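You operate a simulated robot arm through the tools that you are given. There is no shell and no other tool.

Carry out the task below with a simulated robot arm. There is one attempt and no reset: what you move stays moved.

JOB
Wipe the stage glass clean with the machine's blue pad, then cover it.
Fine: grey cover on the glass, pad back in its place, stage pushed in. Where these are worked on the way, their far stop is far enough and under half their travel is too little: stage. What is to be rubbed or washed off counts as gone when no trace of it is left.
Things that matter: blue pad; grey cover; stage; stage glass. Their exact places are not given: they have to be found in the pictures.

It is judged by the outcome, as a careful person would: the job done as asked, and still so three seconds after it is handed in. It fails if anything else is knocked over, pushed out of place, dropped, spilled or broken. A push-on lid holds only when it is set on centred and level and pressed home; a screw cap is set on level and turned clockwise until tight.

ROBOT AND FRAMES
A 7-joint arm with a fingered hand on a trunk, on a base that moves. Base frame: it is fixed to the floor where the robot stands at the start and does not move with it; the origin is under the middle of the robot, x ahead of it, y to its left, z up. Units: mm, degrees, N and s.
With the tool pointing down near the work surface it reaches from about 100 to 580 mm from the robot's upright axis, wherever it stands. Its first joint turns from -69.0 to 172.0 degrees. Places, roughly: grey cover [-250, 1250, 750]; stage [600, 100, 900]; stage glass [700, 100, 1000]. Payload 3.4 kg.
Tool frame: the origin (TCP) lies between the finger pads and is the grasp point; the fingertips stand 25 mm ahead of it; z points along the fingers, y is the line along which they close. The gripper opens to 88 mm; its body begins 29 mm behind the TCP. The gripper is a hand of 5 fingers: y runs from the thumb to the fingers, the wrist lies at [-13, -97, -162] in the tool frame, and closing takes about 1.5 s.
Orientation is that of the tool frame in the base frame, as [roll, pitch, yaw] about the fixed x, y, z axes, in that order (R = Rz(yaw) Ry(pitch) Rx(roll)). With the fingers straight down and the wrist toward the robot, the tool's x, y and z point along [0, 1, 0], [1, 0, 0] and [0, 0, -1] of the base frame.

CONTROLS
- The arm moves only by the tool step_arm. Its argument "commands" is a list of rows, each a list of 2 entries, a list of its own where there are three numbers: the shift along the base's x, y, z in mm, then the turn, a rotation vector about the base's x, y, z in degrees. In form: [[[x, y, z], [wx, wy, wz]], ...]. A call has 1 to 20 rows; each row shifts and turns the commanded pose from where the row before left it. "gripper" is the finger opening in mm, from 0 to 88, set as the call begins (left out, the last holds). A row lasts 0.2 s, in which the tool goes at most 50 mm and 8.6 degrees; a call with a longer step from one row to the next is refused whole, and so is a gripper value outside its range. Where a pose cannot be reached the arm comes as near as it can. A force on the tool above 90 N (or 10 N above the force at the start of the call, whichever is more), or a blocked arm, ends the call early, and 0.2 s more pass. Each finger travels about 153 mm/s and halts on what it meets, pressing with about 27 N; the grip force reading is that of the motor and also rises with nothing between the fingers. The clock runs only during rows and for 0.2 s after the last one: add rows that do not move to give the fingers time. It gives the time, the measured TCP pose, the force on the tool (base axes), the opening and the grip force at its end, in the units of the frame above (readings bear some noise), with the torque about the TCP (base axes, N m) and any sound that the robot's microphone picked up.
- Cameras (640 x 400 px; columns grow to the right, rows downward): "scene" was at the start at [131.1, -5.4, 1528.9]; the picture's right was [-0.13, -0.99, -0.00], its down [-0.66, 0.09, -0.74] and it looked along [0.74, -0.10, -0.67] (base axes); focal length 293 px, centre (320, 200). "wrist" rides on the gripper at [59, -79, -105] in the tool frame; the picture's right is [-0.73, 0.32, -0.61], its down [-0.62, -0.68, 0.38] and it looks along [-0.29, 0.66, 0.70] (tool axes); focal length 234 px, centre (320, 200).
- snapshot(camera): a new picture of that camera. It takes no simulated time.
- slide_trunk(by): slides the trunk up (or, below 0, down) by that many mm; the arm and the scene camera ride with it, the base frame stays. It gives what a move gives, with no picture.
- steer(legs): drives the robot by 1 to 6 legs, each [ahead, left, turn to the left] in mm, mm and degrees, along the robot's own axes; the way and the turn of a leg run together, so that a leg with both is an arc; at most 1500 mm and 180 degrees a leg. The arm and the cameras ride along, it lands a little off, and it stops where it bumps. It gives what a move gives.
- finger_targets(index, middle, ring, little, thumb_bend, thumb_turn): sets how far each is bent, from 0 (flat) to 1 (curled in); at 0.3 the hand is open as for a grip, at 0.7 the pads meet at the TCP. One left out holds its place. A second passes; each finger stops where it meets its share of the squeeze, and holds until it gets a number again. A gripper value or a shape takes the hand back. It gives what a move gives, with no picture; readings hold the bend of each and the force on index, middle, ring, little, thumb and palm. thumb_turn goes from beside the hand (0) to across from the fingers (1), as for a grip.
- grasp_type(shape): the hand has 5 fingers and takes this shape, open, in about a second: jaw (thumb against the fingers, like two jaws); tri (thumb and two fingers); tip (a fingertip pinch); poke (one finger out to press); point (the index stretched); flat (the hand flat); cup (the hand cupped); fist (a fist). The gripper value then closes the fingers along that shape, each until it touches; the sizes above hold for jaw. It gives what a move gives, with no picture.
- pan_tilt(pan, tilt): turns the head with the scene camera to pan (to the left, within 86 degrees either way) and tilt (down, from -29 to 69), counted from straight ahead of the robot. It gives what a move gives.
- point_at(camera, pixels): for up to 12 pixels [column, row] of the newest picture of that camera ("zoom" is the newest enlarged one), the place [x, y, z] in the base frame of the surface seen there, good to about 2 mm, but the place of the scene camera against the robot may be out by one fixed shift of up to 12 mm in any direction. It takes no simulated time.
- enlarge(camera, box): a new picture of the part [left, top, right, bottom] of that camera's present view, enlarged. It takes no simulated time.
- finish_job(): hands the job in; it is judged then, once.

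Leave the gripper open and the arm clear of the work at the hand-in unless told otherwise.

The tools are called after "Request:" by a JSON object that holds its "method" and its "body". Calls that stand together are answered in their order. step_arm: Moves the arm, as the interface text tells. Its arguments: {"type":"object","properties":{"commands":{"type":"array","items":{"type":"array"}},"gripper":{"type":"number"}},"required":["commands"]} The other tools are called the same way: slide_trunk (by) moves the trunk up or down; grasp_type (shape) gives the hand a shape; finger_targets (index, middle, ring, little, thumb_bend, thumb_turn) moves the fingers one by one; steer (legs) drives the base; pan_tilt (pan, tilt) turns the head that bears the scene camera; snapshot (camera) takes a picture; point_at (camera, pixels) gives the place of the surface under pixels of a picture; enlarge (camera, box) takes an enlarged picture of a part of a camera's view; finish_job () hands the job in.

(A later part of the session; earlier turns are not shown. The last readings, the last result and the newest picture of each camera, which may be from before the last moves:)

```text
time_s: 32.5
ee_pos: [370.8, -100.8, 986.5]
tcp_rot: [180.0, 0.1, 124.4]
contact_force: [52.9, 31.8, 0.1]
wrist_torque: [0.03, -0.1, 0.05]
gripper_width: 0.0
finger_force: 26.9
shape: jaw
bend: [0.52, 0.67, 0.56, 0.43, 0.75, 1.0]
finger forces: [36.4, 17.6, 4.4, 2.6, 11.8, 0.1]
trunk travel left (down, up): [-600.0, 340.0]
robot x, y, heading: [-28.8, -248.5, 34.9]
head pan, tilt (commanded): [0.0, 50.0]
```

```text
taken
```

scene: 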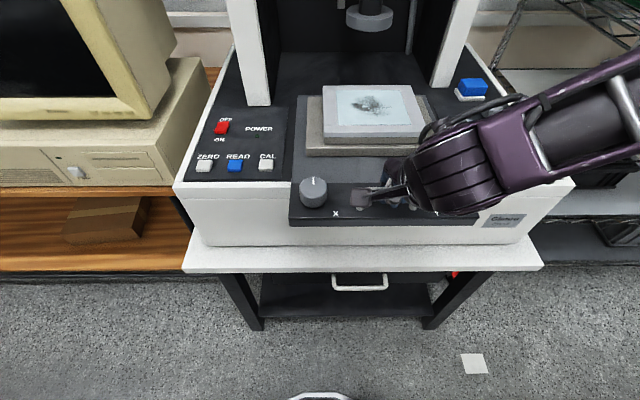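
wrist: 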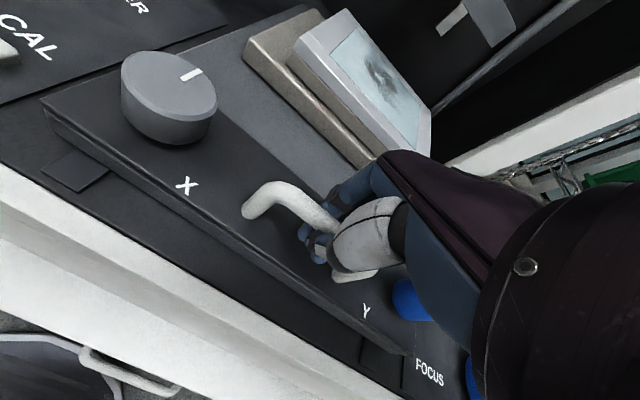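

The force jumped to about 60 N: the stage is at its far stop (about 165 mm out). I ease the tension, open the hand and lift clear.

Request:
{"method": "step_arm", "body": {"commands": [[[4, 2.8, 0], [0, 0, 0]], [[4, 2.8, 0], [0, 0, 0]], [[0, 0, 0], [0, 0, 0]]]}}

Request:
{"method": "step_arm", "body": {"commands": [[[0, 0, 0], [0, 0, 0]], [[0, 0, 0], [0, 0, 0]], [[0, 0, 0], [0, 0, 0]], [[0, 0, 0], [0, 0, 0]], [[0, 0, 0], [0, 0, 0]], [[0, 0, 0], [0, 0, 0]], [[0, 0, 0], [0, 0, 0]]], "gripper": 88}}

```text
time_s: 33.3
ee_pos: [376.0, -97.5, 990.3]
tcp_rot: [179.9, 0.1, 124.5]
contact_force: [19.8, 12.0, -32.3]
wrist_torque: [-0.11, 0.41, 0.06]
gripper_width: 0.0
finger_force: 26.8
shape: jaw
bend: [0.71, 0.7, 0.62, 0.46, 0.74, 1.0]
finger forces: [23.3, 13.8, 4.1, 2.0, 23.4, 0.0]
trunk travel left (down, up): [-600.0, 340.0]
robot x, y, heading: [-27.0, -252.1, 34.7]
head pan, tilt (commanded): [0.0, 50.0]
```

```text
time_s: 34.9
ee_pos: [369.4, -100.2, 993.7]
tcp_rot: [179.3, 0.1, 124.5]
contact_force: [-0.4, 0.2, 0.2]
wrist_torque: [-0.01, 0.02, -0.01]
gripper_width: 87.7
finger_force: 0.1
shape: jaw
bend: [0.3, 0.3, 0.3, 0.3, 0.3, 0.98]
finger forces: [0.1, 0.0, 0.0, 0.1, 0.1, 0.1]
trunk travel left (down, up): [-600.0, 340.0]
robot x, y, heading: [-25.0, -248.7, 35.3]
head pan, tilt (commanded): [0.0, 50.0]
```

Released with no force. I lift straight up 160 mm.

Request:
{"method": "step_arm", "body": {"commands": [[[0, 0, 40], [0, 0, 0]], [[0, 0, 40], [0, 0, 0]], [[0, 0, 40], [0, 0, 0]], [[0, 0, 40], [0, 0, 0]], [[0, 0, 0], [0, 0, 0]]]}}

Request:
{"method": "snapshot", "body": {"camera": "scene"}}

Request:
{"method": "snapshot", "body": {"camera": "wrist"}}

```text
time_s: 36.1
ee_pos: [367.4, -101.1, 1153.3]
tcp_rot: [179.3, -0.1, 124.5]
contact_force: [0.5, -0.2, 0.3]
wrist_torque: [0.0, 0.03, -0.04]
gripper_width: 87.7
finger_force: 0.0
shape: jaw
bend: [0.3, 0.3, 0.3, 0.3, 0.3, 0.98]
finger forces: [0.0, 0.0, 0.0, 0.0, 0.1, 0.0]
trunk travel left (down, up): [-600.0, 340.0]
robot x, y, heading: [-27.1, -254.1, 35.2]
head pan, tilt (commanded): [0.0, 50.0]
```

```text
taken
```

scene: 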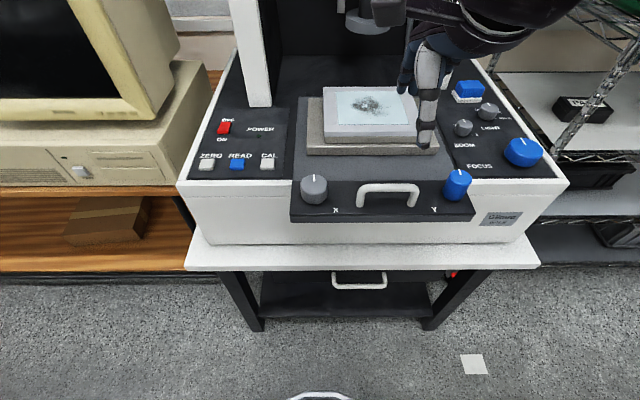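

```text
taken
```

wrist: 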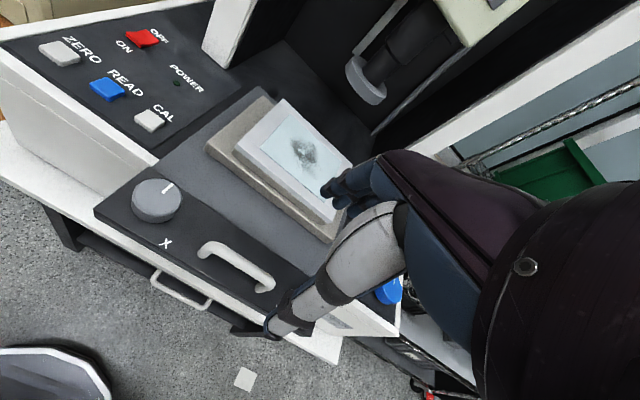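

The stage is out. I measure the rack post, stage front edge and glass from the current pictures before driving to the pad.

Request:
{"method": "point_at", "body": {"camera": "scene", "pixels": [[600, 108], [562, 145], [540, 262], [292, 212], [473, 205], [385, 190], [558, 185], [340, 122], [412, 118], [340, 90], [400, 90], [468, 90]]}}

Request:
{"method": "point_at", "body": {"camera": "wrist", "pixels": [[203, 248], [240, 262], [272, 280], [265, 130], [345, 160], [243, 150], [325, 210], [300, 150], [100, 205], [290, 100]]}}

```text
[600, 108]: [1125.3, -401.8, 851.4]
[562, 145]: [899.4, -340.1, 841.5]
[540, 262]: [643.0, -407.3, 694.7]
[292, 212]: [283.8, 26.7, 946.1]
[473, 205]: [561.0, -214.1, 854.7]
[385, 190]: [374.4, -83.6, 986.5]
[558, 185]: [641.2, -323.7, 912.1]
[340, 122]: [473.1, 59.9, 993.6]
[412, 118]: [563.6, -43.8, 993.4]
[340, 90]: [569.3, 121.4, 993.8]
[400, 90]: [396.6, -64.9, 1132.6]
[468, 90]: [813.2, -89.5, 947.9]
```

```text
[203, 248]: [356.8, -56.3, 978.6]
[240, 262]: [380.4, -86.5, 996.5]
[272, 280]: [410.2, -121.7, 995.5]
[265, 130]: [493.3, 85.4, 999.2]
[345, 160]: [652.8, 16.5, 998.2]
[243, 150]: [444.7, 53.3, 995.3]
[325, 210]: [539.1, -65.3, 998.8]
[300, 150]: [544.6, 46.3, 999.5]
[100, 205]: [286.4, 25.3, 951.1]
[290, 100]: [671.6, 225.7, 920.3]
```

The stage front edge is now at about 248 mm in depth; the robot's chest should stay clear if I stop its axis near 95. I drive right, then ahead in part.

Request:
{"method": "steer", "body": {"legs": [[0, -205, 0], [180, 0, 0]]}}

Request:
{"method": "pan_tilt", "body": {"pan": 0, "tilt": 60}}

Request:
{"method": "snapshot", "body": {"camera": "scene"}}

Request:
{"method": "snapshot", "body": {"camera": "wrist"}}

```text
time_s: 38.9
ee_pos: [630.9, -166.3, 1152.5]
tcp_rot: [179.1, 0.1, 124.7]
contact_force: [-0.1, -0.3, 0.9]
wrist_torque: [-0.01, 0.0, -0.02]
gripper_width: 87.6
finger_force: 0.0
shape: jaw
bend: [0.3, 0.3, 0.3, 0.3, 0.3, 0.98]
finger forces: [0.0, 0.0, 0.1, 0.0, 0.1, 0.1]
trunk travel left (down, up): [-600.0, 340.0]
robot x, y, heading: [240.1, -318.4, 34.9]
head pan, tilt (commanded): [0.0, 50.0]
```

```text
time_s: 39.6
ee_pos: [630.8, -166.0, 1152.3]
tcp_rot: [179.2, -0.1, 124.7]
contact_force: [0.0, 0.6, 0.5]
wrist_torque: [0.02, 0.01, 0.0]
gripper_width: 88.0
finger_force: 0.2
shape: jaw
bend: [0.3, 0.3, 0.3, 0.3, 0.3, 0.98]
finger forces: [0.0, 0.1, 0.0, 0.1, 0.0, 0.0]
trunk travel left (down, up): [-600.0, 340.0]
robot x, y, heading: [237.0, -315.5, 35.4]
head pan, tilt (commanded): [0.0, 60.0]
```

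```text
taken
```

scene: 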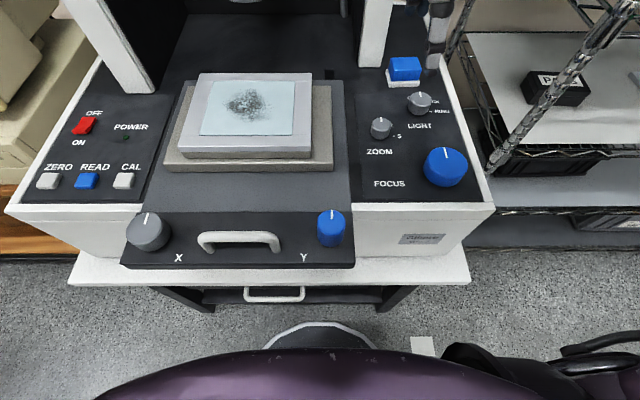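

```text
taken
```

wrist: 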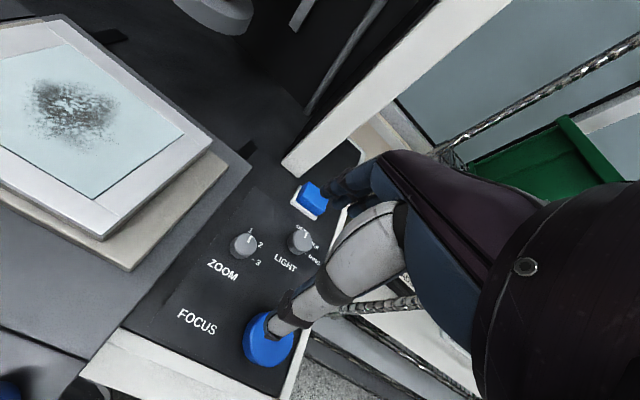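

There's clear space. I drive ahead another 75 mm.

Request:
{"method": "steer", "body": {"legs": [[75, -10, 0]]}}

Request:
{"method": "snapshot", "body": {"camera": "scene"}}

Request:
{"method": "enlarge", "body": {"camera": "wrist", "box": [260, 130, 400, 250]}}

```text
time_s: 40.7
ee_pos: [696.0, -131.5, 1152.4]
tcp_rot: [179.3, 0.1, 124.8]
contact_force: [0.5, -0.8, -0.7]
wrist_torque: [0.01, -0.01, 0.0]
gripper_width: 87.9
finger_force: 0.1
shape: jaw
bend: [0.3, 0.3, 0.3, 0.3, 0.3, 0.98]
finger forces: [0.0, 0.0, 0.0, 0.0, 0.0, 0.1]
trunk travel left (down, up): [-600.0, 340.0]
robot x, y, heading: [299.8, -286.2, 35.6]
head pan, tilt (commanded): [0.0, 60.0]
stopped in leg 1: the robot was blocked; the commanded pose is now the measured one
```

```text
taken
```

scene: 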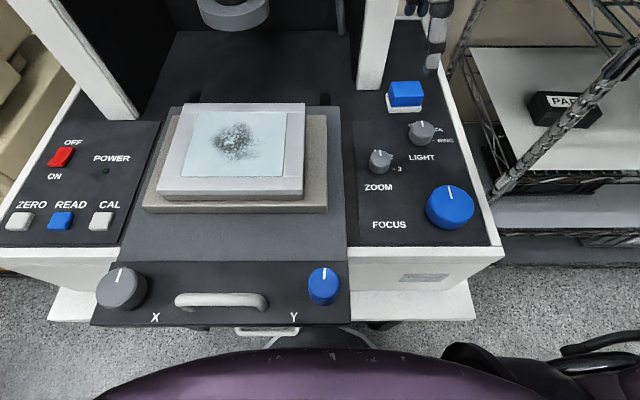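

```text
3.33 times, centred on (330, 190) of wrist
```

zoom: 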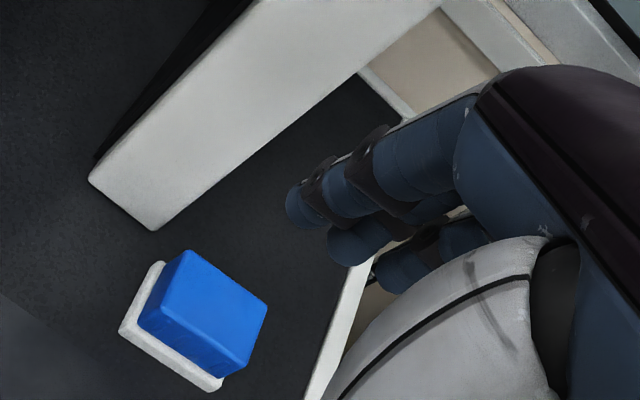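

The base was blocked at the end of that leg (base front near the table/drawer). I check whether anything shifted by measuring the pad, upright and panel again.

Request:
{"method": "point_at", "body": {"camera": "zoom", "pixels": [[205, 305], [180, 258], [262, 300], [225, 365], [145, 318], [150, 345], [215, 385], [128, 325], [155, 228], [95, 180], [200, 320], [270, 350]]}}

Request:
{"method": "snapshot", "body": {"camera": "wrist"}}

Request:
{"method": "point_at", "body": {"camera": "scene", "pixels": [[220, 297], [300, 335], [268, 330], [300, 350], [115, 290], [450, 205], [405, 88], [503, 248], [475, 318], [330, 365], [230, 365]]}}

```text
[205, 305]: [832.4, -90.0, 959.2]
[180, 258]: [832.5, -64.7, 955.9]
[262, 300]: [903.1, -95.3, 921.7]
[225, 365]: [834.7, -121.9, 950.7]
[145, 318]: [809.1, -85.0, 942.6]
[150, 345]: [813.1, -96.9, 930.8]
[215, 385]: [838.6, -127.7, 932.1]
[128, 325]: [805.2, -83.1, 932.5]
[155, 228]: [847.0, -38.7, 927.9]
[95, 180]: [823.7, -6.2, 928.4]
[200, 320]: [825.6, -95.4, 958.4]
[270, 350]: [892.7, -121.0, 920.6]
```

```text
taken
```

wrist: 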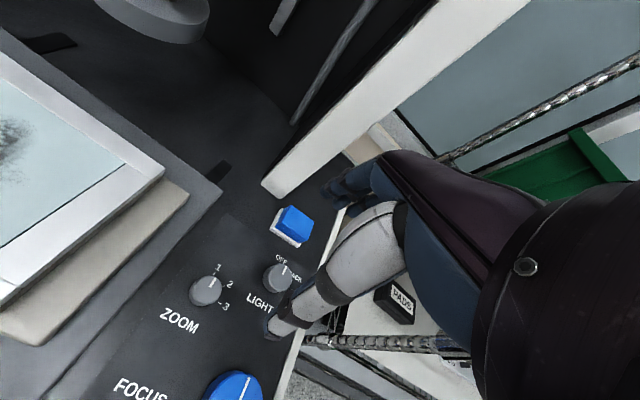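

```text
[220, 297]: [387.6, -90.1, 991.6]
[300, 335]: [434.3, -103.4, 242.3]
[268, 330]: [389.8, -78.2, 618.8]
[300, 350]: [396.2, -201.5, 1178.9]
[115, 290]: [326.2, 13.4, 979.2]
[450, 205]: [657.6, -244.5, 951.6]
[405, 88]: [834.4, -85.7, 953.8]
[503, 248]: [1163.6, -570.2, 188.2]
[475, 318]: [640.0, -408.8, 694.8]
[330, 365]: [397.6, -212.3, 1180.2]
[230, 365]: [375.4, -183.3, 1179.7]
```

Nothing moved; only the base touched. Pad centre by the wrist camera: about (839,-95.5), top 959, tray rim about 932; upright's right edge is ~43 mm left of the pad centre. I move the hand right first, then forward above the pad.

Request:
{"method": "step_arm", "body": {"commands": [[[27, -38.5, 0], [0, 0, 0]], [[28.2, 19.8, -20], [0, 0, 0]], [[28.2, 19.8, -20], [0, 0, 0]], [[28.2, 19.8, -20], [0, 0, 0]], [[28.2, 19.8, -20], [0, 0, 0]], [[0, 0, -20], [0, 0, 0]], [[0, 0, 0], [0, 0, 0]]]}}

Request:
{"method": "snapshot", "body": {"camera": "wrist"}}

Request:
{"method": "snapshot", "body": {"camera": "scene"}}

```text
time_s: 42.3
ee_pos: [833.9, -88.7, 1051.0]
tcp_rot: [179.2, -0.1, 124.8]
contact_force: [0.1, -0.5, -0.8]
wrist_torque: [-0.02, 0.0, 0.02]
gripper_width: 87.7
finger_force: 0.0
shape: jaw
bend: [0.3, 0.3, 0.3, 0.3, 0.3, 0.98]
finger forces: [0.1, 0.0, 0.0, 0.1, 0.0, 0.1]
trunk travel left (down, up): [-600.0, 340.0]
robot x, y, heading: [303.1, -283.7, 35.3]
head pan, tilt (commanded): [0.0, 60.0]
```

```text
taken
```

wrist: 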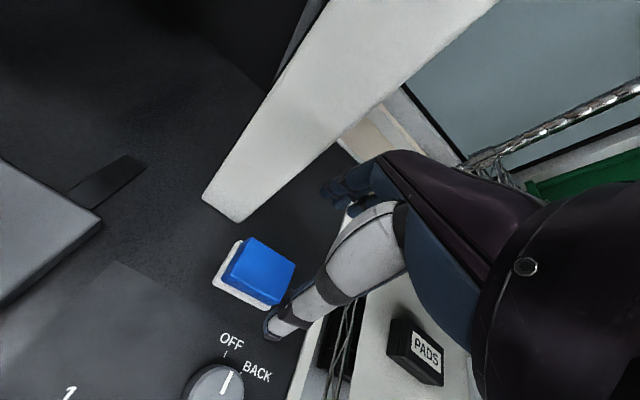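

```text
taken
```

scene: 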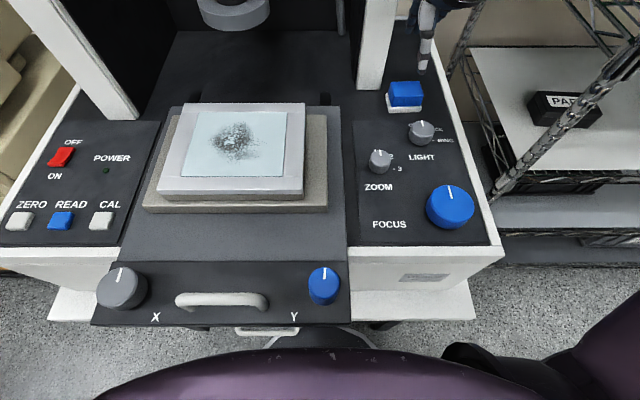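

Now above the pad. I measure it closely with the wrist camera.

Request:
{"method": "enlarge", "body": {"camera": "wrist", "box": [200, 200, 320, 320]}}

Request:
{"method": "point_at", "body": {"camera": "wrist", "pixels": [[246, 240], [292, 265], [268, 262], [273, 300], [229, 274], [225, 265], [216, 287], [266, 305], [240, 222], [203, 197], [330, 190], [272, 325]]}}

```text
3.33 times, centred on (260, 260) of wrist
```

zoom: 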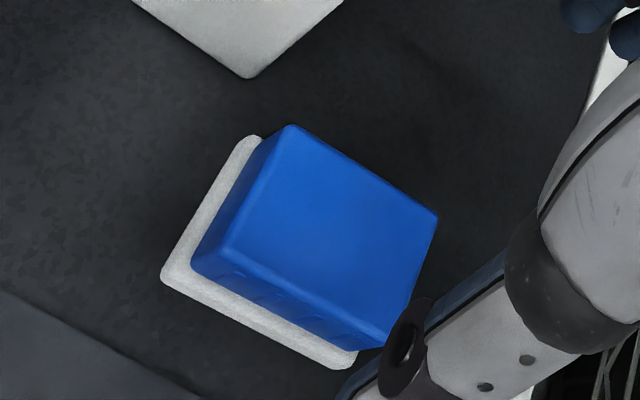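

```text
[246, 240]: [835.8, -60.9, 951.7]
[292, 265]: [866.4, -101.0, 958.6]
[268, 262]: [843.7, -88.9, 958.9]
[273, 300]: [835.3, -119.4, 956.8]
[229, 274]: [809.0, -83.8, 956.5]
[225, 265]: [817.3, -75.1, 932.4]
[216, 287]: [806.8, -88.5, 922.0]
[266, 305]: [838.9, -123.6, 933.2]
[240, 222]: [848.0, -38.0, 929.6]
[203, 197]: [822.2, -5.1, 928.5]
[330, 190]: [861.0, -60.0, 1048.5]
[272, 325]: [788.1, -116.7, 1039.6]
```

Pad centre ≈ (837,-91). The fingers sit a bit to the right of the TCP, so I shift about 8 mm left and lower to z≈961.

Request:
{"method": "step_arm", "body": {"commands": [[[-3.8, 7.2, 0], [0, 0, 0]], [[0, 0, -30], [0, 0, 0]], [[0, 0, -30], [0, 0, 0]], [[0, 0, -15], [0, 0, 0]], [[0, 0, -15], [0, 0, 0]], [[0, 0, 0], [0, 0, 0]]]}}

Request:
{"method": "snapshot", "body": {"camera": "wrist"}}

Request:
{"method": "enlarge", "body": {"camera": "scene", "box": [340, 40, 480, 160]}}

```text
time_s: 43.7
ee_pos: [829.2, -84.2, 962.4]
tcp_rot: [179.2, 0.0, 124.8]
contact_force: [0.2, -0.1, -0.8]
wrist_torque: [-0.01, 0.05, 0.01]
gripper_width: 87.6
finger_force: 0.0
shape: jaw
bend: [0.3, 0.3, 0.3, 0.3, 0.3, 0.98]
finger forces: [0.0, 0.0, 0.0, 0.0, 0.0, 0.0]
trunk travel left (down, up): [-600.0, 340.0]
robot x, y, heading: [301.3, -284.9, 35.1]
head pan, tilt (commanded): [0.0, 60.0]
```

```text
taken
```

wrist: 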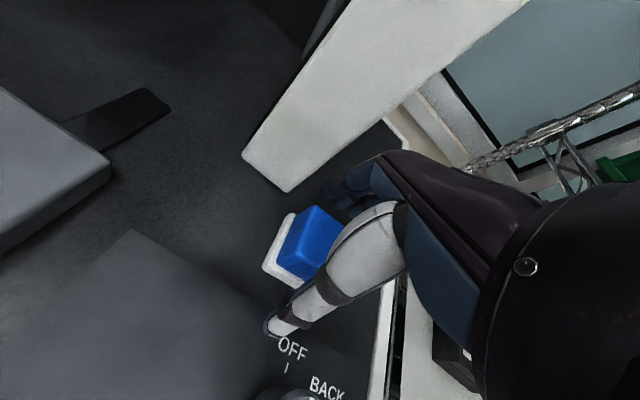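

```text
3.33 times, centred on (410, 100) of scene
```

zoom: 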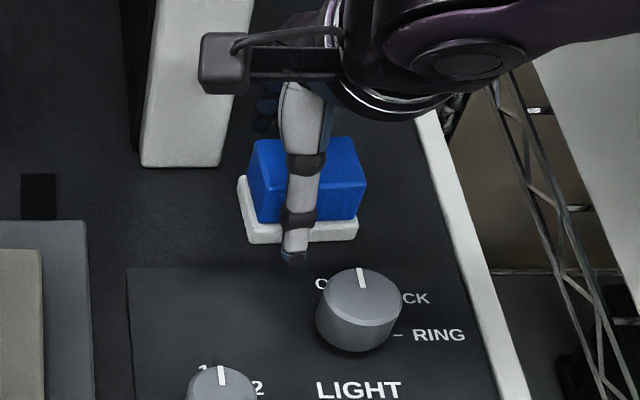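

The hand straddles the pad. I close on it.

Request:
{"method": "step_arm", "body": {"commands": [[[0, 0, 0], [0, 0, 0]], [[0, 0, 0], [0, 0, 0]], [[0, 0, 0], [0, 0, 0]], [[0, 0, 0], [0, 0, 0]], [[0, 0, 0], [0, 0, 0]], [[0, 0, 0], [0, 0, 0]], [[0, 0, 0], [0, 0, 0]], [[0, 0, 0], [0, 0, 0]]], "gripper": 15}}

Request:
{"method": "snapshot", "body": {"camera": "wrist"}}

Request:
{"method": "enlarge", "body": {"camera": "scene", "box": [340, 40, 480, 160]}}

```text
time_s: 45.5
ee_pos: [829.7, -84.3, 962.4]
tcp_rot: [179.2, 0.0, 124.8]
contact_force: [0.6, 0.2, 0.0]
wrist_torque: [-0.01, -0.03, 0.01]
gripper_width: 33.5
finger_force: 27.2
shape: jaw
bend: [0.74, 0.51, 0.5, 0.51, 0.73, 0.98]
finger forces: [14.3, 6.3, 3.0, 1.6, 25.3, 0.0]
trunk travel left (down, up): [-600.0, 340.0]
robot x, y, heading: [302.9, -282.3, 35.3]
head pan, tilt (commanded): [0.0, 60.0]
```

```text
taken
```

wrist: 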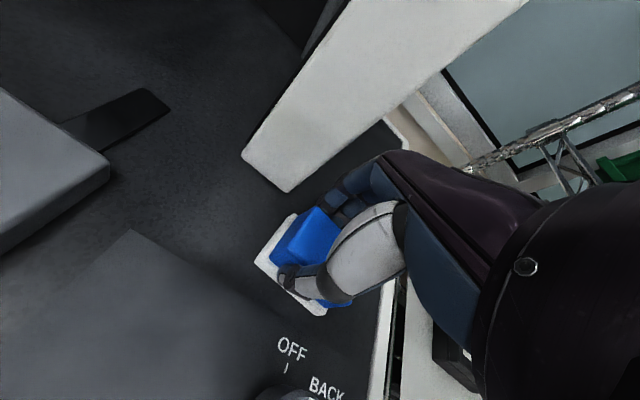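

```text
3.33 times, centred on (410, 100) of scene
```

zoom: 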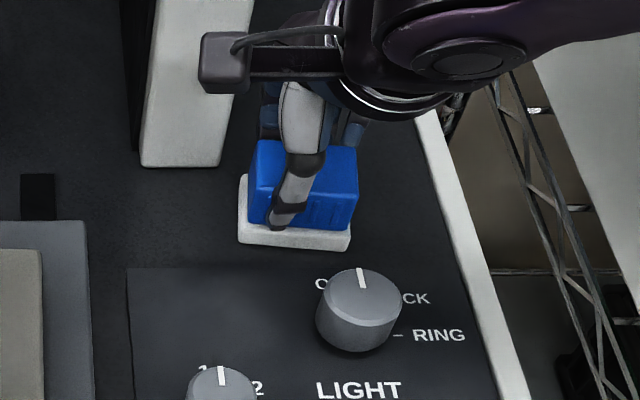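

The grip reads 33.5 mm with 27 N. The index is bent more than the others, so I look closer before lifting.

Request:
{"method": "enlarge", "body": {"camera": "wrist", "box": [230, 150, 430, 340]}}

Request:
{"method": "enlarge", "body": {"camera": "scene", "box": [380, 60, 430, 110]}}

```text
2.11 times, centred on (330, 245) of wrist
```

zoom: 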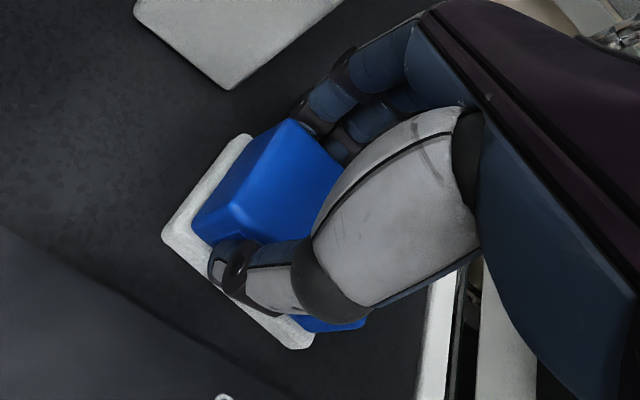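

```text
8.00 times, centred on (405, 85) of scene
```

zoom: 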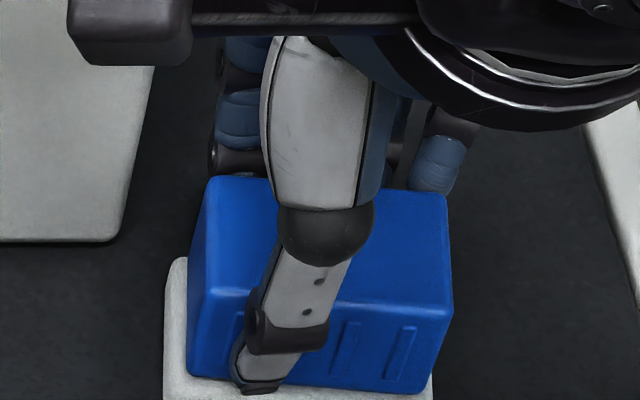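

The pad is held across by four fingers behind and the thumb in front. I lift slowly and check the hold.

Request:
{"method": "step_arm", "body": {"commands": [[[0, 0, 5], [0, 0, 0]], [[0, 0, 10], [0, 0, 0]], [[0, 0, 15], [0, 0, 0]], [[0, 0, 15], [0, 0, 0]], [[0, 0, 0], [0, 0, 0]]]}}

Request:
{"method": "snapshot", "body": {"camera": "wrist"}}

Request:
{"method": "enlarge", "body": {"camera": "scene", "box": [370, 40, 450, 120]}}

```text
time_s: 46.7
ee_pos: [830.7, -84.5, 1008.7]
tcp_rot: [179.3, 0.0, 124.8]
contact_force: [0.5, 0.2, -0.8]
wrist_torque: [-0.04, -0.01, -0.03]
gripper_width: 33.5
finger_force: 26.9
shape: jaw
bend: [0.74, 0.51, 0.5, 0.51, 0.73, 0.98]
finger forces: [14.4, 6.3, 3.1, 1.6, 25.3, 0.1]
trunk travel left (down, up): [-600.0, 340.0]
robot x, y, heading: [300.0, -286.1, 35.4]
head pan, tilt (commanded): [0.0, 60.0]
```

```text
taken
```

wrist: 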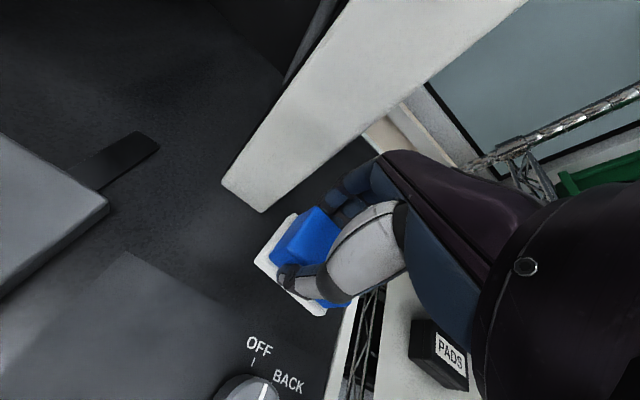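

```text
5.00 times, centred on (410, 80) of scene
```

zoom: 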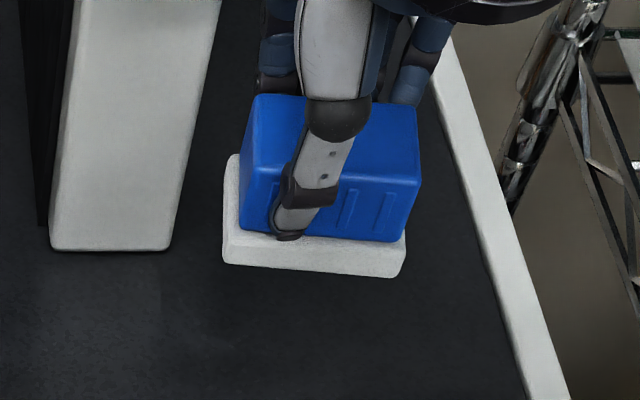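

The white felt underside lifts together with the blue block, so the pad is the whole piece (bottom about 42 mm under the TCP; it stood on the panel at z≈921). I raise it further, draw the arm back and look at the place where it stood.

Request:
{"method": "step_arm", "body": {"commands": [[[0, 0, 30], [0, 0, 0]], [[0, 0, 30], [0, 0, 0]], [[0, 0, 30], [0, 0, 0]], [[-27, -19, 10], [0, 0, 0]], [[-27, -19, 10], [0, 0, 0]], [[-27, -19, 10], [0, 0, 0]], [[-27, -19, 10], [0, 0, 0]], [[0, 0, 0], [0, 0, 0]]]}}

Request:
{"method": "snapshot", "body": {"camera": "wrist"}}

Request:
{"method": "enlarge", "body": {"camera": "scene", "box": [340, 40, 480, 160]}}

```text
time_s: 48.5
ee_pos: [724.4, -161.2, 1136.5]
tcp_rot: [179.3, 0.1, 124.8]
contact_force: [-0.2, -0.1, -0.3]
wrist_torque: [0.0, -0.02, 0.0]
gripper_width: 33.5
finger_force: 27.7
shape: jaw
bend: [0.74, 0.51, 0.51, 0.52, 0.73, 0.98]
finger forces: [14.5, 6.2, 3.2, 1.4, 25.3, 0.0]
trunk travel left (down, up): [-600.0, 340.0]
robot x, y, heading: [302.9, -285.8, 35.4]
head pan, tilt (commanded): [0.0, 60.0]
```

```text
taken
```

wrist: 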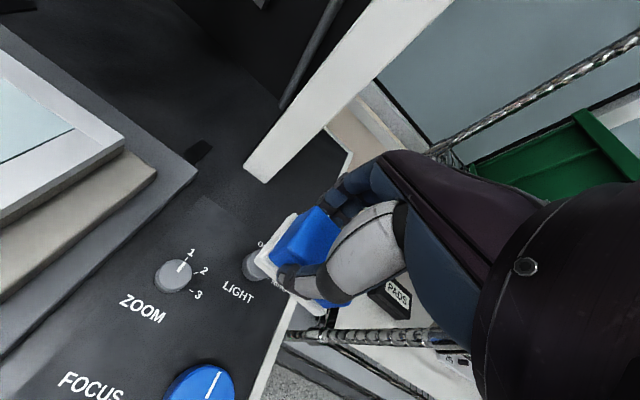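

```text
3.33 times, centred on (410, 100) of scene
```

zoom: 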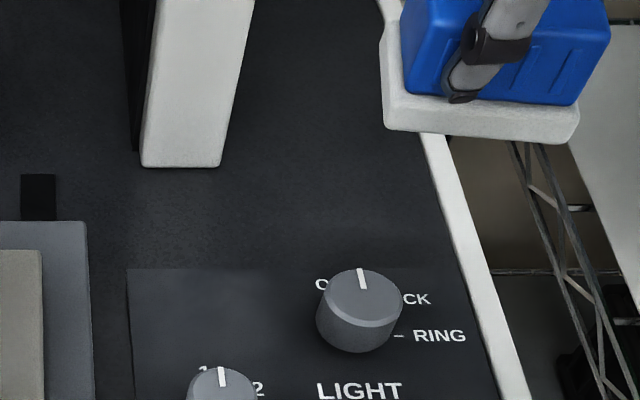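

The pad's place has no mark, so I'll return to the recorded position. I now back off and drive left so the glass lies ahead-right of the robot.

Request:
{"method": "steer", "body": {"legs": [[-100, 0, 0], [0, 235, 0]]}}

Request:
{"method": "pan_tilt", "body": {"pan": -10, "tilt": 50}}

Request:
{"method": "snapshot", "body": {"camera": "scene"}}

Request:
{"method": "snapshot", "body": {"camera": "wrist"}}

```text
time_s: 51.0
ee_pos: [509.6, -30.2, 1136.9]
tcp_rot: [179.2, 0.0, 124.6]
contact_force: [-0.4, -0.4, 0.0]
wrist_torque: [-0.03, 0.01, -0.01]
gripper_width: 33.5
finger_force: 27.0
shape: jaw
bend: [0.74, 0.51, 0.51, 0.52, 0.73, 0.98]
finger forces: [14.4, 6.3, 3.0, 1.5, 25.3, 0.0]
trunk travel left (down, up): [-600.0, 340.0]
robot x, y, heading: [80.9, -151.7, 35.1]
head pan, tilt (commanded): [0.0, 60.0]
```

```text
time_s: 51.7
ee_pos: [509.6, -29.1, 1136.8]
tcp_rot: [179.2, 0.0, 124.5]
contact_force: [0.4, -0.3, 0.3]
wrist_torque: [0.02, -0.02, -0.01]
gripper_width: 33.6
finger_force: 26.9
shape: jaw
bend: [0.74, 0.51, 0.51, 0.52, 0.73, 0.98]
finger forces: [14.5, 6.4, 3.3, 1.4, 25.4, 0.0]
trunk travel left (down, up): [-600.0, 340.0]
robot x, y, heading: [86.3, -152.8, 35.2]
head pan, tilt (commanded): [-10.0, 50.0]
```

```text
taken
```

scene: 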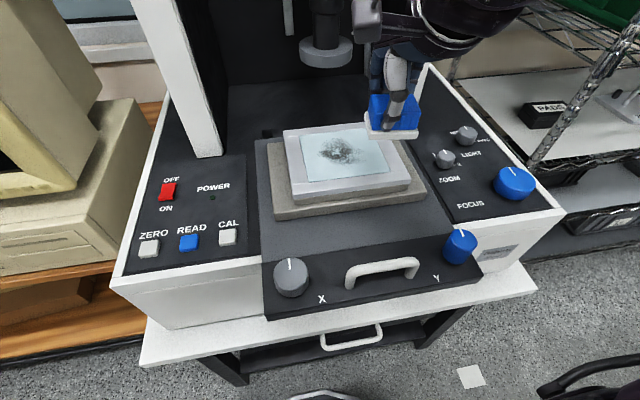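

```text
taken
```

wrist: 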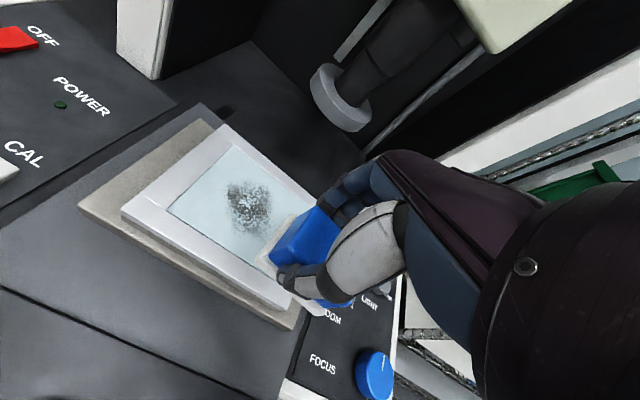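

I measure the glass corners and the smudge extents with the wrist camera.

Request:
{"method": "point_at", "body": {"camera": "wrist", "pixels": [[170, 210], [233, 149], [310, 200], [250, 265], [225, 190], [240, 180], [272, 200], [270, 222], [250, 235], [228, 212], [125, 213], [215, 130]]}}

Request:
{"method": "enlarge", "body": {"camera": "wrist", "box": [150, 120, 330, 290]}}

Request:
{"method": "enlarge", "body": {"camera": "scene", "box": [260, 100, 440, 220]}}

```text
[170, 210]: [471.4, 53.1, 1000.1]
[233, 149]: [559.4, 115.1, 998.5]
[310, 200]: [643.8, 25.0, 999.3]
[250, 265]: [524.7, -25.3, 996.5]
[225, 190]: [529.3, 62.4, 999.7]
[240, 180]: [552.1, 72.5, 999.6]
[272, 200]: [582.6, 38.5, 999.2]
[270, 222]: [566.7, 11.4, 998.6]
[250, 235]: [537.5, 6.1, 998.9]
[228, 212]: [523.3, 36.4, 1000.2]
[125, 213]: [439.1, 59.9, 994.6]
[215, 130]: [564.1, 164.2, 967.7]
```

```text
2.35 times, centred on (240, 205) of wrist
```

zoom: 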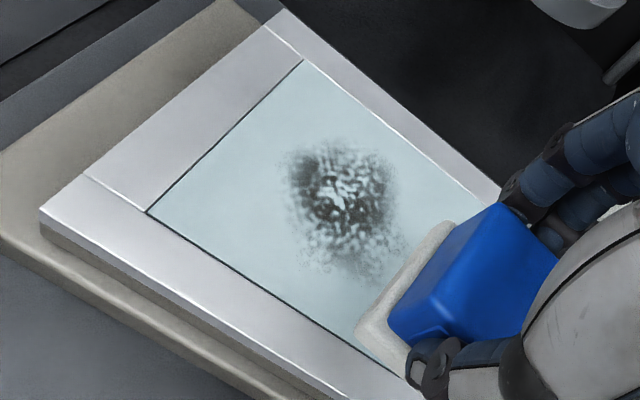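

```text
3.33 times, centred on (350, 160) of scene
```

zoom: 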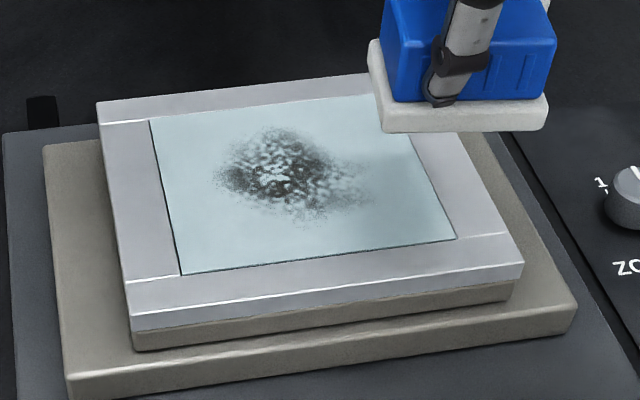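

The glass spans roughly 124 × 108 mm at z≈999.5 and the smudge is mid/back of it. I get its outer bounds from the scene zoom.

Request:
{"method": "point_at", "body": {"camera": "zoom", "pixels": [[285, 125], [330, 140], [212, 178], [378, 200], [310, 222], [260, 205], [152, 122], [183, 272], [455, 237], [370, 108], [372, 180], [340, 215]]}}

Request:
{"method": "point_at", "body": {"camera": "scene", "pixels": [[325, 62], [325, 45], [305, 50], [345, 52], [420, 135], [370, 130], [395, 60]]}}

```text
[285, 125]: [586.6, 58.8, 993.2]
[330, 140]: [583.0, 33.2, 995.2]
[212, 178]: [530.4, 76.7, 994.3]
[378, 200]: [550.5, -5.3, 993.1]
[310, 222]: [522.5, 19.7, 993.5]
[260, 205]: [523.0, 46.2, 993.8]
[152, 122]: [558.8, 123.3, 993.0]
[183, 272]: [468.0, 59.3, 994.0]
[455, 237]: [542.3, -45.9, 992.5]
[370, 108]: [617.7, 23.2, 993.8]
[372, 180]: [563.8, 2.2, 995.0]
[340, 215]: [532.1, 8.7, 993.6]
```

```text
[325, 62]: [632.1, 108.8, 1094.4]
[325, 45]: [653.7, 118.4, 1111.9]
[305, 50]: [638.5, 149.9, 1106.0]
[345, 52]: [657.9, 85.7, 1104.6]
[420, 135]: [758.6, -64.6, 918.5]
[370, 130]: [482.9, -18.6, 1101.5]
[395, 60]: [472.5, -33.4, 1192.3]
```

The smudge covers depth 435–513 and lateral −249…−330 in machine axes. I strafe a bit more left so every wiping spot is comfortably in reach, then check the pose.

Request:
{"method": "steer", "body": {"legs": [[0, 30, 0]]}}

Request:
{"method": "step_arm", "body": {"commands": [[[0, 0, 0], [0, 0, 0]], [[0, 0, 0], [0, 0, 0]]]}}

```text
time_s: 52.6
ee_pos: [491.8, -5.4, 1137.3]
tcp_rot: [179.1, 0.0, 124.5]
contact_force: [0.7, -0.6, 0.0]
wrist_torque: [0.0, 0.01, 0.0]
gripper_width: 33.4
finger_force: 26.7
shape: jaw
bend: [0.74, 0.51, 0.51, 0.52, 0.73, 0.98]
finger forces: [14.6, 6.2, 3.1, 1.4, 25.3, 0.0]
trunk travel left (down, up): [-600.0, 340.0]
robot x, y, heading: [67.7, -128.7, 35.1]
head pan, tilt (commanded): [-10.0, 50.0]
```

```text
time_s: 53.2
ee_pos: [491.9, -5.5, 1137.5]
tcp_rot: [179.2, 0.1, 124.6]
contact_force: [-0.2, -0.2, -0.4]
wrist_torque: [-0.02, 0.0, -0.02]
gripper_width: 33.1
finger_force: 27.0
shape: jaw
bend: [0.74, 0.51, 0.51, 0.52, 0.73, 0.98]
finger forces: [14.5, 6.3, 3.1, 1.4, 25.2, 0.0]
trunk travel left (down, up): [-600.0, 340.0]
robot x, y, heading: [68.8, -130.9, 35.2]
head pan, tilt (commanded): [-10.0, 50.0]
```

I place the pad over the left-middle of the glass and lower to about 8 mm above it.

Request:
{"method": "step_arm", "body": {"commands": [[[17, 35, 0], [0, 0, 0]], [[17, 35, 0], [0, 0, 0]], [[0, 0, -29], [0, 0, 0]], [[0, 0, -29], [0, 0, 0]], [[0, 0, -29], [0, 0, 0]], [[0, 0, 0], [0, 0, 0]]]}}

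Request:
{"method": "snapshot", "body": {"camera": "scene"}}

Request:
{"method": "snapshot", "body": {"camera": "wrist"}}

```text
time_s: 54.6
ee_pos: [524.5, 62.8, 1048.2]
tcp_rot: [179.2, 0.0, 124.6]
contact_force: [0.7, 0.9, -0.7]
wrist_torque: [0.0, 0.04, 0.0]
gripper_width: 33.2
finger_force: 26.9
shape: jaw
bend: [0.74, 0.51, 0.51, 0.52, 0.73, 0.98]
finger forces: [14.7, 6.2, 3.1, 1.1, 25.3, 0.0]
trunk travel left (down, up): [-600.0, 340.0]
robot x, y, heading: [73.3, -130.0, 35.2]
head pan, tilt (commanded): [-10.0, 50.0]
```

```text
taken
```

scene: 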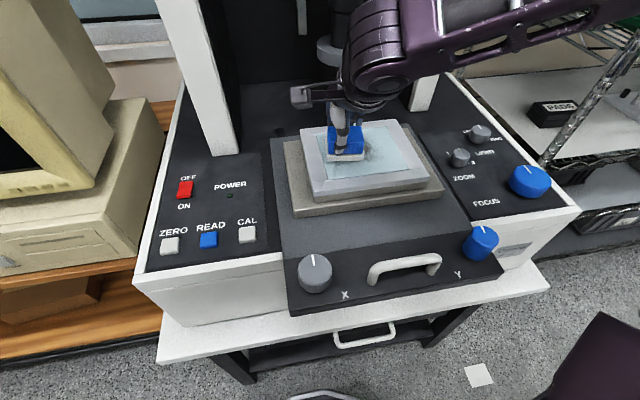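

```text
taken
```

wrist: 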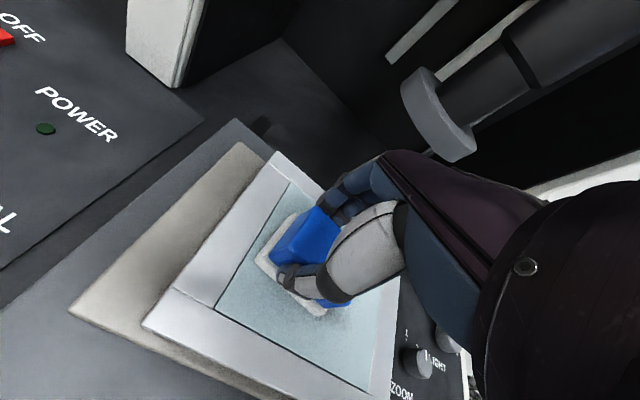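

The pad is just above the glass. I lower in 2 mm steps to feel contact.

Request:
{"method": "step_arm", "body": {"commands": [[[0, 0, -2], [0, 0, 0]], [[0, 0, -2], [0, 0, 0]], [[0, 0, -1.5], [0, 0, 0]], [[0, 0, 0], [0, 0, 0]]]}}

Request:
{"method": "step_arm", "body": {"commands": [[[0, 0, -1.5], [0, 0, 0]], [[0, 0, 0], [0, 0, 0]]]}}

```text
time_s: 55.6
ee_pos: [526.3, 64.7, 1043.8]
tcp_rot: [179.2, 0.0, 124.5]
contact_force: [0.1, 0.5, -1.0]
wrist_torque: [-0.05, 0.0, 0.02]
gripper_width: 33.4
finger_force: 26.9
shape: jaw
bend: [0.74, 0.51, 0.51, 0.52, 0.73, 0.98]
finger forces: [14.8, 6.3, 3.1, 1.2, 25.4, 0.1]
trunk travel left (down, up): [-600.0, 340.0]
robot x, y, heading: [71.5, -128.7, 35.0]
head pan, tilt (commanded): [-10.0, 50.0]
```

```text
time_s: 56.2
ee_pos: [525.6, 64.9, 1041.6]
tcp_rot: [179.2, 0.0, 124.6]
contact_force: [0.1, -0.4, -1.4]
wrist_torque: [0.02, 0.0, 0.03]
gripper_width: 33.3
finger_force: 26.8
shape: jaw
bend: [0.74, 0.51, 0.51, 0.52, 0.73, 0.98]
finger forces: [14.7, 6.2, 3.1, 1.2, 25.4, 0.0]
trunk travel left (down, up): [-600.0, 340.0]
robot x, y, heading: [72.4, -129.5, 35.3]
head pan, tilt (commanded): [-10.0, 50.0]
```

Request:
{"method": "step_arm", "body": {"commands": [[[0, 0, -1.5], [0, 0, 0]], [[0, 0, 0], [0, 0, 0]]]}}

Request:
{"method": "step_arm", "body": {"commands": [[[0, 0, -1.5], [0, 0, 0]], [[0, 0, 0], [0, 0, 0]]]}}

```text
time_s: 56.8
ee_pos: [526.1, 63.9, 1040.3]
tcp_rot: [179.3, 0.0, 124.6]
contact_force: [0.7, 0.2, -1.0]
wrist_torque: [0.0, -0.03, -0.02]
gripper_width: 33.4
finger_force: 26.9
shape: jaw
bend: [0.74, 0.51, 0.51, 0.52, 0.73, 0.98]
finger forces: [14.7, 6.1, 3.2, 1.2, 25.3, 0.0]
trunk travel left (down, up): [-600.0, 340.0]
robot x, y, heading: [72.7, -129.1, 35.1]
head pan, tilt (commanded): [-10.0, 50.0]
```

```text
time_s: 57.4
ee_pos: [526.1, 64.2, 1040.1]
tcp_rot: [179.2, 0.0, 124.6]
contact_force: [0.3, -0.2, 1.1]
wrist_torque: [0.0, 0.03, 0.03]
gripper_width: 33.8
finger_force: 26.6
shape: jaw
bend: [0.74, 0.51, 0.51, 0.52, 0.73, 0.98]
finger forces: [15.2, 6.4, 3.3, 1.5, 25.6, 0.1]
trunk travel left (down, up): [-600.0, 340.0]
robot x, y, heading: [70.6, -128.1, 34.8]
head pan, tilt (commanded): [-10.0, 50.0]
```

Contact begins at about z=1040. I press slightly further.

Request:
{"method": "step_arm", "body": {"commands": [[[0, 0, -1.5], [0, 0, 0]], [[0, 0, 0], [0, 0, 0]]]}}

Request:
{"method": "step_arm", "body": {"commands": [[[0, 0, -1.5], [0, 0, 0]], [[0, 0, 0], [0, 0, 0]]]}}

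```text
time_s: 58.0
ee_pos: [525.4, 64.3, 1039.4]
tcp_rot: [179.1, 0.0, 124.6]
contact_force: [1.4, 0.6, 7.4]
wrist_torque: [-0.07, 0.04, 0.01]
gripper_width: 33.7
finger_force: 27.0
shape: jaw
bend: [0.74, 0.51, 0.51, 0.52, 0.73, 0.98]
finger forces: [15.6, 6.9, 3.7, 1.7, 26.5, 0.1]
trunk travel left (down, up): [-600.0, 340.0]
robot x, y, heading: [69.2, -125.4, 34.8]
head pan, tilt (commanded): [-10.0, 50.0]
```

```text
time_s: 58.6
ee_pos: [524.2, 62.7, 1037.9]
tcp_rot: [179.1, 0.0, 124.5]
contact_force: [4.2, 1.2, 16.5]
wrist_torque: [-0.07, -0.03, 0.09]
gripper_width: 34.2
finger_force: 27.1
shape: jaw
bend: [0.74, 0.51, 0.5, 0.52, 0.73, 0.98]
finger forces: [16.4, 8.2, 4.1, 2.3, 27.1, 0.0]
trunk travel left (down, up): [-600.0, 340.0]
robot x, y, heading: [65.7, -126.7, 35.2]
head pan, tilt (commanded): [-10.0, 50.0]
```

Pressing with about 16 N. I sweep to the right over the smudge and look.

Request:
{"method": "step_arm", "body": {"commands": [[[5.7, -8.2, 0], [0, 0, 0]], [[5.7, -8.2, 0], [0, 0, 0]], [[5.7, -8.2, 0], [0, 0, 0]], [[5.7, -8.2, 0], [0, 0, 0]], [[5.7, -8.2, 0], [0, 0, 0]], [[5.7, -8.2, 0], [0, 0, 0]], [[4, -5.7, 0], [0, 0, 0]], [[0, 0, 0], [0, 0, 0]]]}}

Request:
{"method": "snapshot", "body": {"camera": "scene"}}

Request:
{"method": "snapshot", "body": {"camera": "wrist"}}

```text
time_s: 60.4
ee_pos: [562.1, 11.3, 1038.2]
tcp_rot: [179.1, 0.1, 124.5]
contact_force: [-2.2, 3.7, 11.9]
wrist_torque: [0.12, 0.09, 0.0]
gripper_width: 34.5
finger_force: 27.0
shape: jaw
bend: [0.74, 0.51, 0.53, 0.53, 0.74, 0.96]
finger forces: [16.1, 6.4, 3.0, 0.0, 26.9, 0.0]
trunk travel left (down, up): [-600.0, 340.0]
robot x, y, heading: [67.6, -131.3, 35.0]
head pan, tilt (commanded): [-10.0, 50.0]
```

```text
taken
```

scene: 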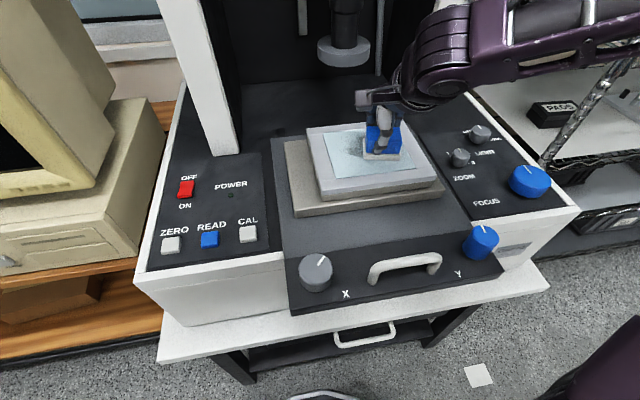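

```text
taken
```

wrist: 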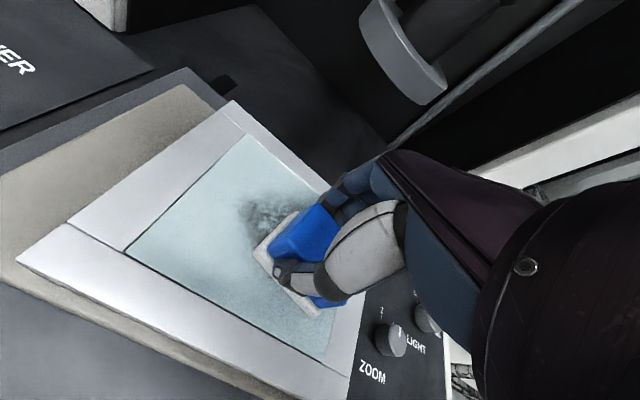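

The swept band is clean, the remainder lies further back. I check the X knob, whose mark seems slightly turned.

Request:
{"method": "enlarge", "body": {"camera": "scene", "box": [260, 110, 500, 310]}}

```text
2.00 times, centred on (380, 210) of scene
```

zoom: 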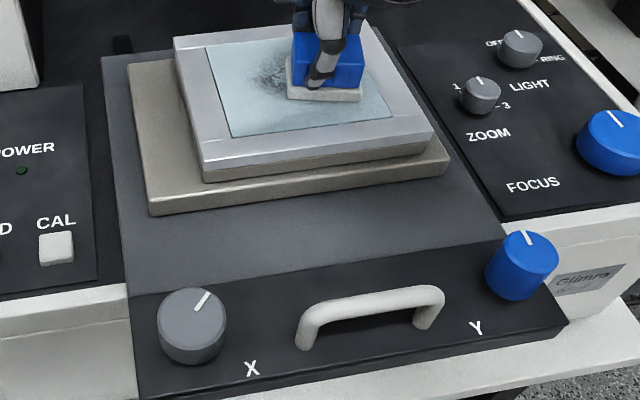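

The X knob has turned about 25°: my rubbing is dragging the glass carrier sideways a little. I measure the glass corner to see how far it moved.

Request:
{"method": "point_at", "body": {"camera": "wrist", "pixels": [[127, 251], [245, 134], [20, 262], [234, 103], [260, 210], [350, 300], [328, 357]]}}

```text
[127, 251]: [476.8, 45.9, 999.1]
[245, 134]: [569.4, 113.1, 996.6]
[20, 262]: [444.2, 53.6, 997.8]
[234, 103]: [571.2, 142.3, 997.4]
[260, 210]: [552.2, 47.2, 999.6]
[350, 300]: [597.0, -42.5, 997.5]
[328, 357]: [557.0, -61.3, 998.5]
```

The carrier moved about 8 mm to the right. I reduce the pressing force by raising 1.2 mm, step 15 mm toward me and sweep left.

Request:
{"method": "step_arm", "body": {"commands": [[[0, 0, 1.2], [0, 0, 0]], [[-6.2, -4.3, 0], [0, 0, 0]], [[-6.2, -4.3, 0], [0, 0, 0]], [[-5.7, 8.2, 0], [0, 0, 0]], [[-5.7, 8.2, 0], [0, 0, 0]], [[-5.7, 8.2, 0], [0, 0, 0]], [[-5.7, 8.2, 0], [0, 0, 0]], [[-5.7, 8.2, 0], [0, 0, 0]], [[-5.7, 8.2, 0], [0, 0, 0]], [[-4, 5.7, 0], [0, 0, 0]], [[0, 0, 0], [0, 0, 0]]]}}

Request:
{"method": "snapshot", "body": {"camera": "wrist"}}

Request:
{"method": "enlarge", "body": {"camera": "scene", "box": [260, 110, 500, 310]}}

```text
time_s: 62.8
ee_pos: [512.9, 55.4, 1039.1]
tcp_rot: [179.3, 0.0, 124.6]
contact_force: [1.2, -2.4, 9.7]
wrist_torque: [-0.05, -0.04, 0.02]
gripper_width: 34.6
finger_force: 26.9
shape: jaw
bend: [0.74, 0.51, 0.52, 0.53, 0.74, 0.97]
finger forces: [16.1, 8.0, 4.0, 0.6, 28.5, 0.1]
trunk travel left (down, up): [-600.0, 340.0]
robot x, y, heading: [68.8, -130.8, 35.3]
head pan, tilt (commanded): [-10.0, 50.0]
```

```text
taken
```

wrist: 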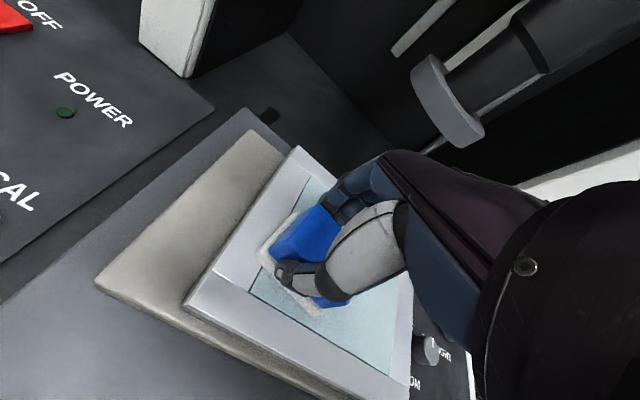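

```text
2.00 times, centred on (380, 210) of scene
```

zoom: 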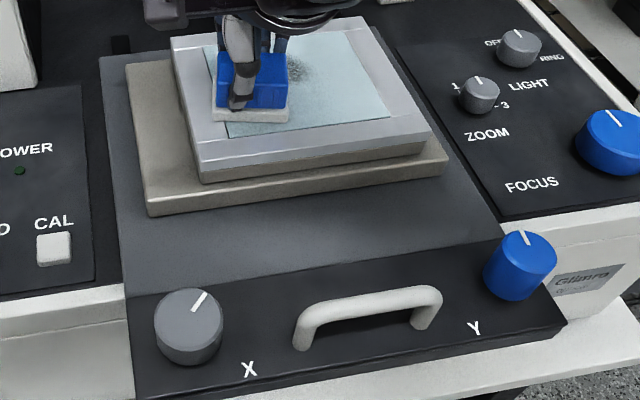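

With less force the carrier stayed put. I now step to the back part and sweep right, then further back and sweep left.

Request:
{"method": "step_arm", "body": {"commands": [[[0, 0, 0.4], [0, 0, 0]], [[8.4, 5.8, 0], [0, 0, 0]], [[8.4, 5.8, 0], [0, 0, 0]], [[8.4, 5.8, 0], [0, 0, 0]], [[5.7, -8.2, 0], [0, 0, 0]], [[5.7, -8.2, 0], [0, 0, 0]], [[5.7, -8.2, 0], [0, 0, 0]], [[5.7, -8.2, 0], [0, 0, 0]], [[5.7, -8.2, 0], [0, 0, 0]], [[5.7, -8.2, 0], [0, 0, 0]], [[5.7, -8.2, 0], [0, 0, 0]], [[0, 0, 0], [0, 0, 0]]]}}

Request:
{"method": "snapshot", "body": {"camera": "wrist"}}

Request:
{"method": "enlarge", "body": {"camera": "scene", "box": [260, 110, 500, 310]}}

```text
time_s: 65.4
ee_pos: [576.5, 16.5, 1038.7]
tcp_rot: [179.1, 0.1, 124.7]
contact_force: [-2.7, 2.7, 10.1]
wrist_torque: [0.03, 0.01, -0.02]
gripper_width: 34.4
finger_force: 27.0
shape: jaw
bend: [0.74, 0.51, 0.52, 0.53, 0.74, 0.96]
finger forces: [16.1, 7.0, 3.2, 0.1, 27.1, 0.0]
trunk travel left (down, up): [-600.0, 340.0]
robot x, y, heading: [69.5, -126.8, 35.0]
head pan, tilt (commanded): [-10.0, 50.0]
```

```text
taken
```

wrist: 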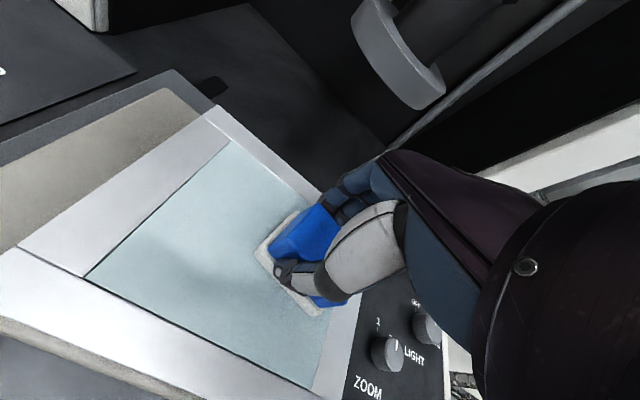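

```text
2.00 times, centred on (380, 210) of scene
```

zoom: 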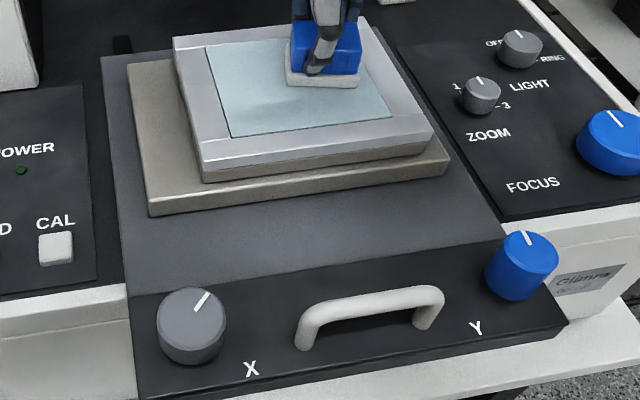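

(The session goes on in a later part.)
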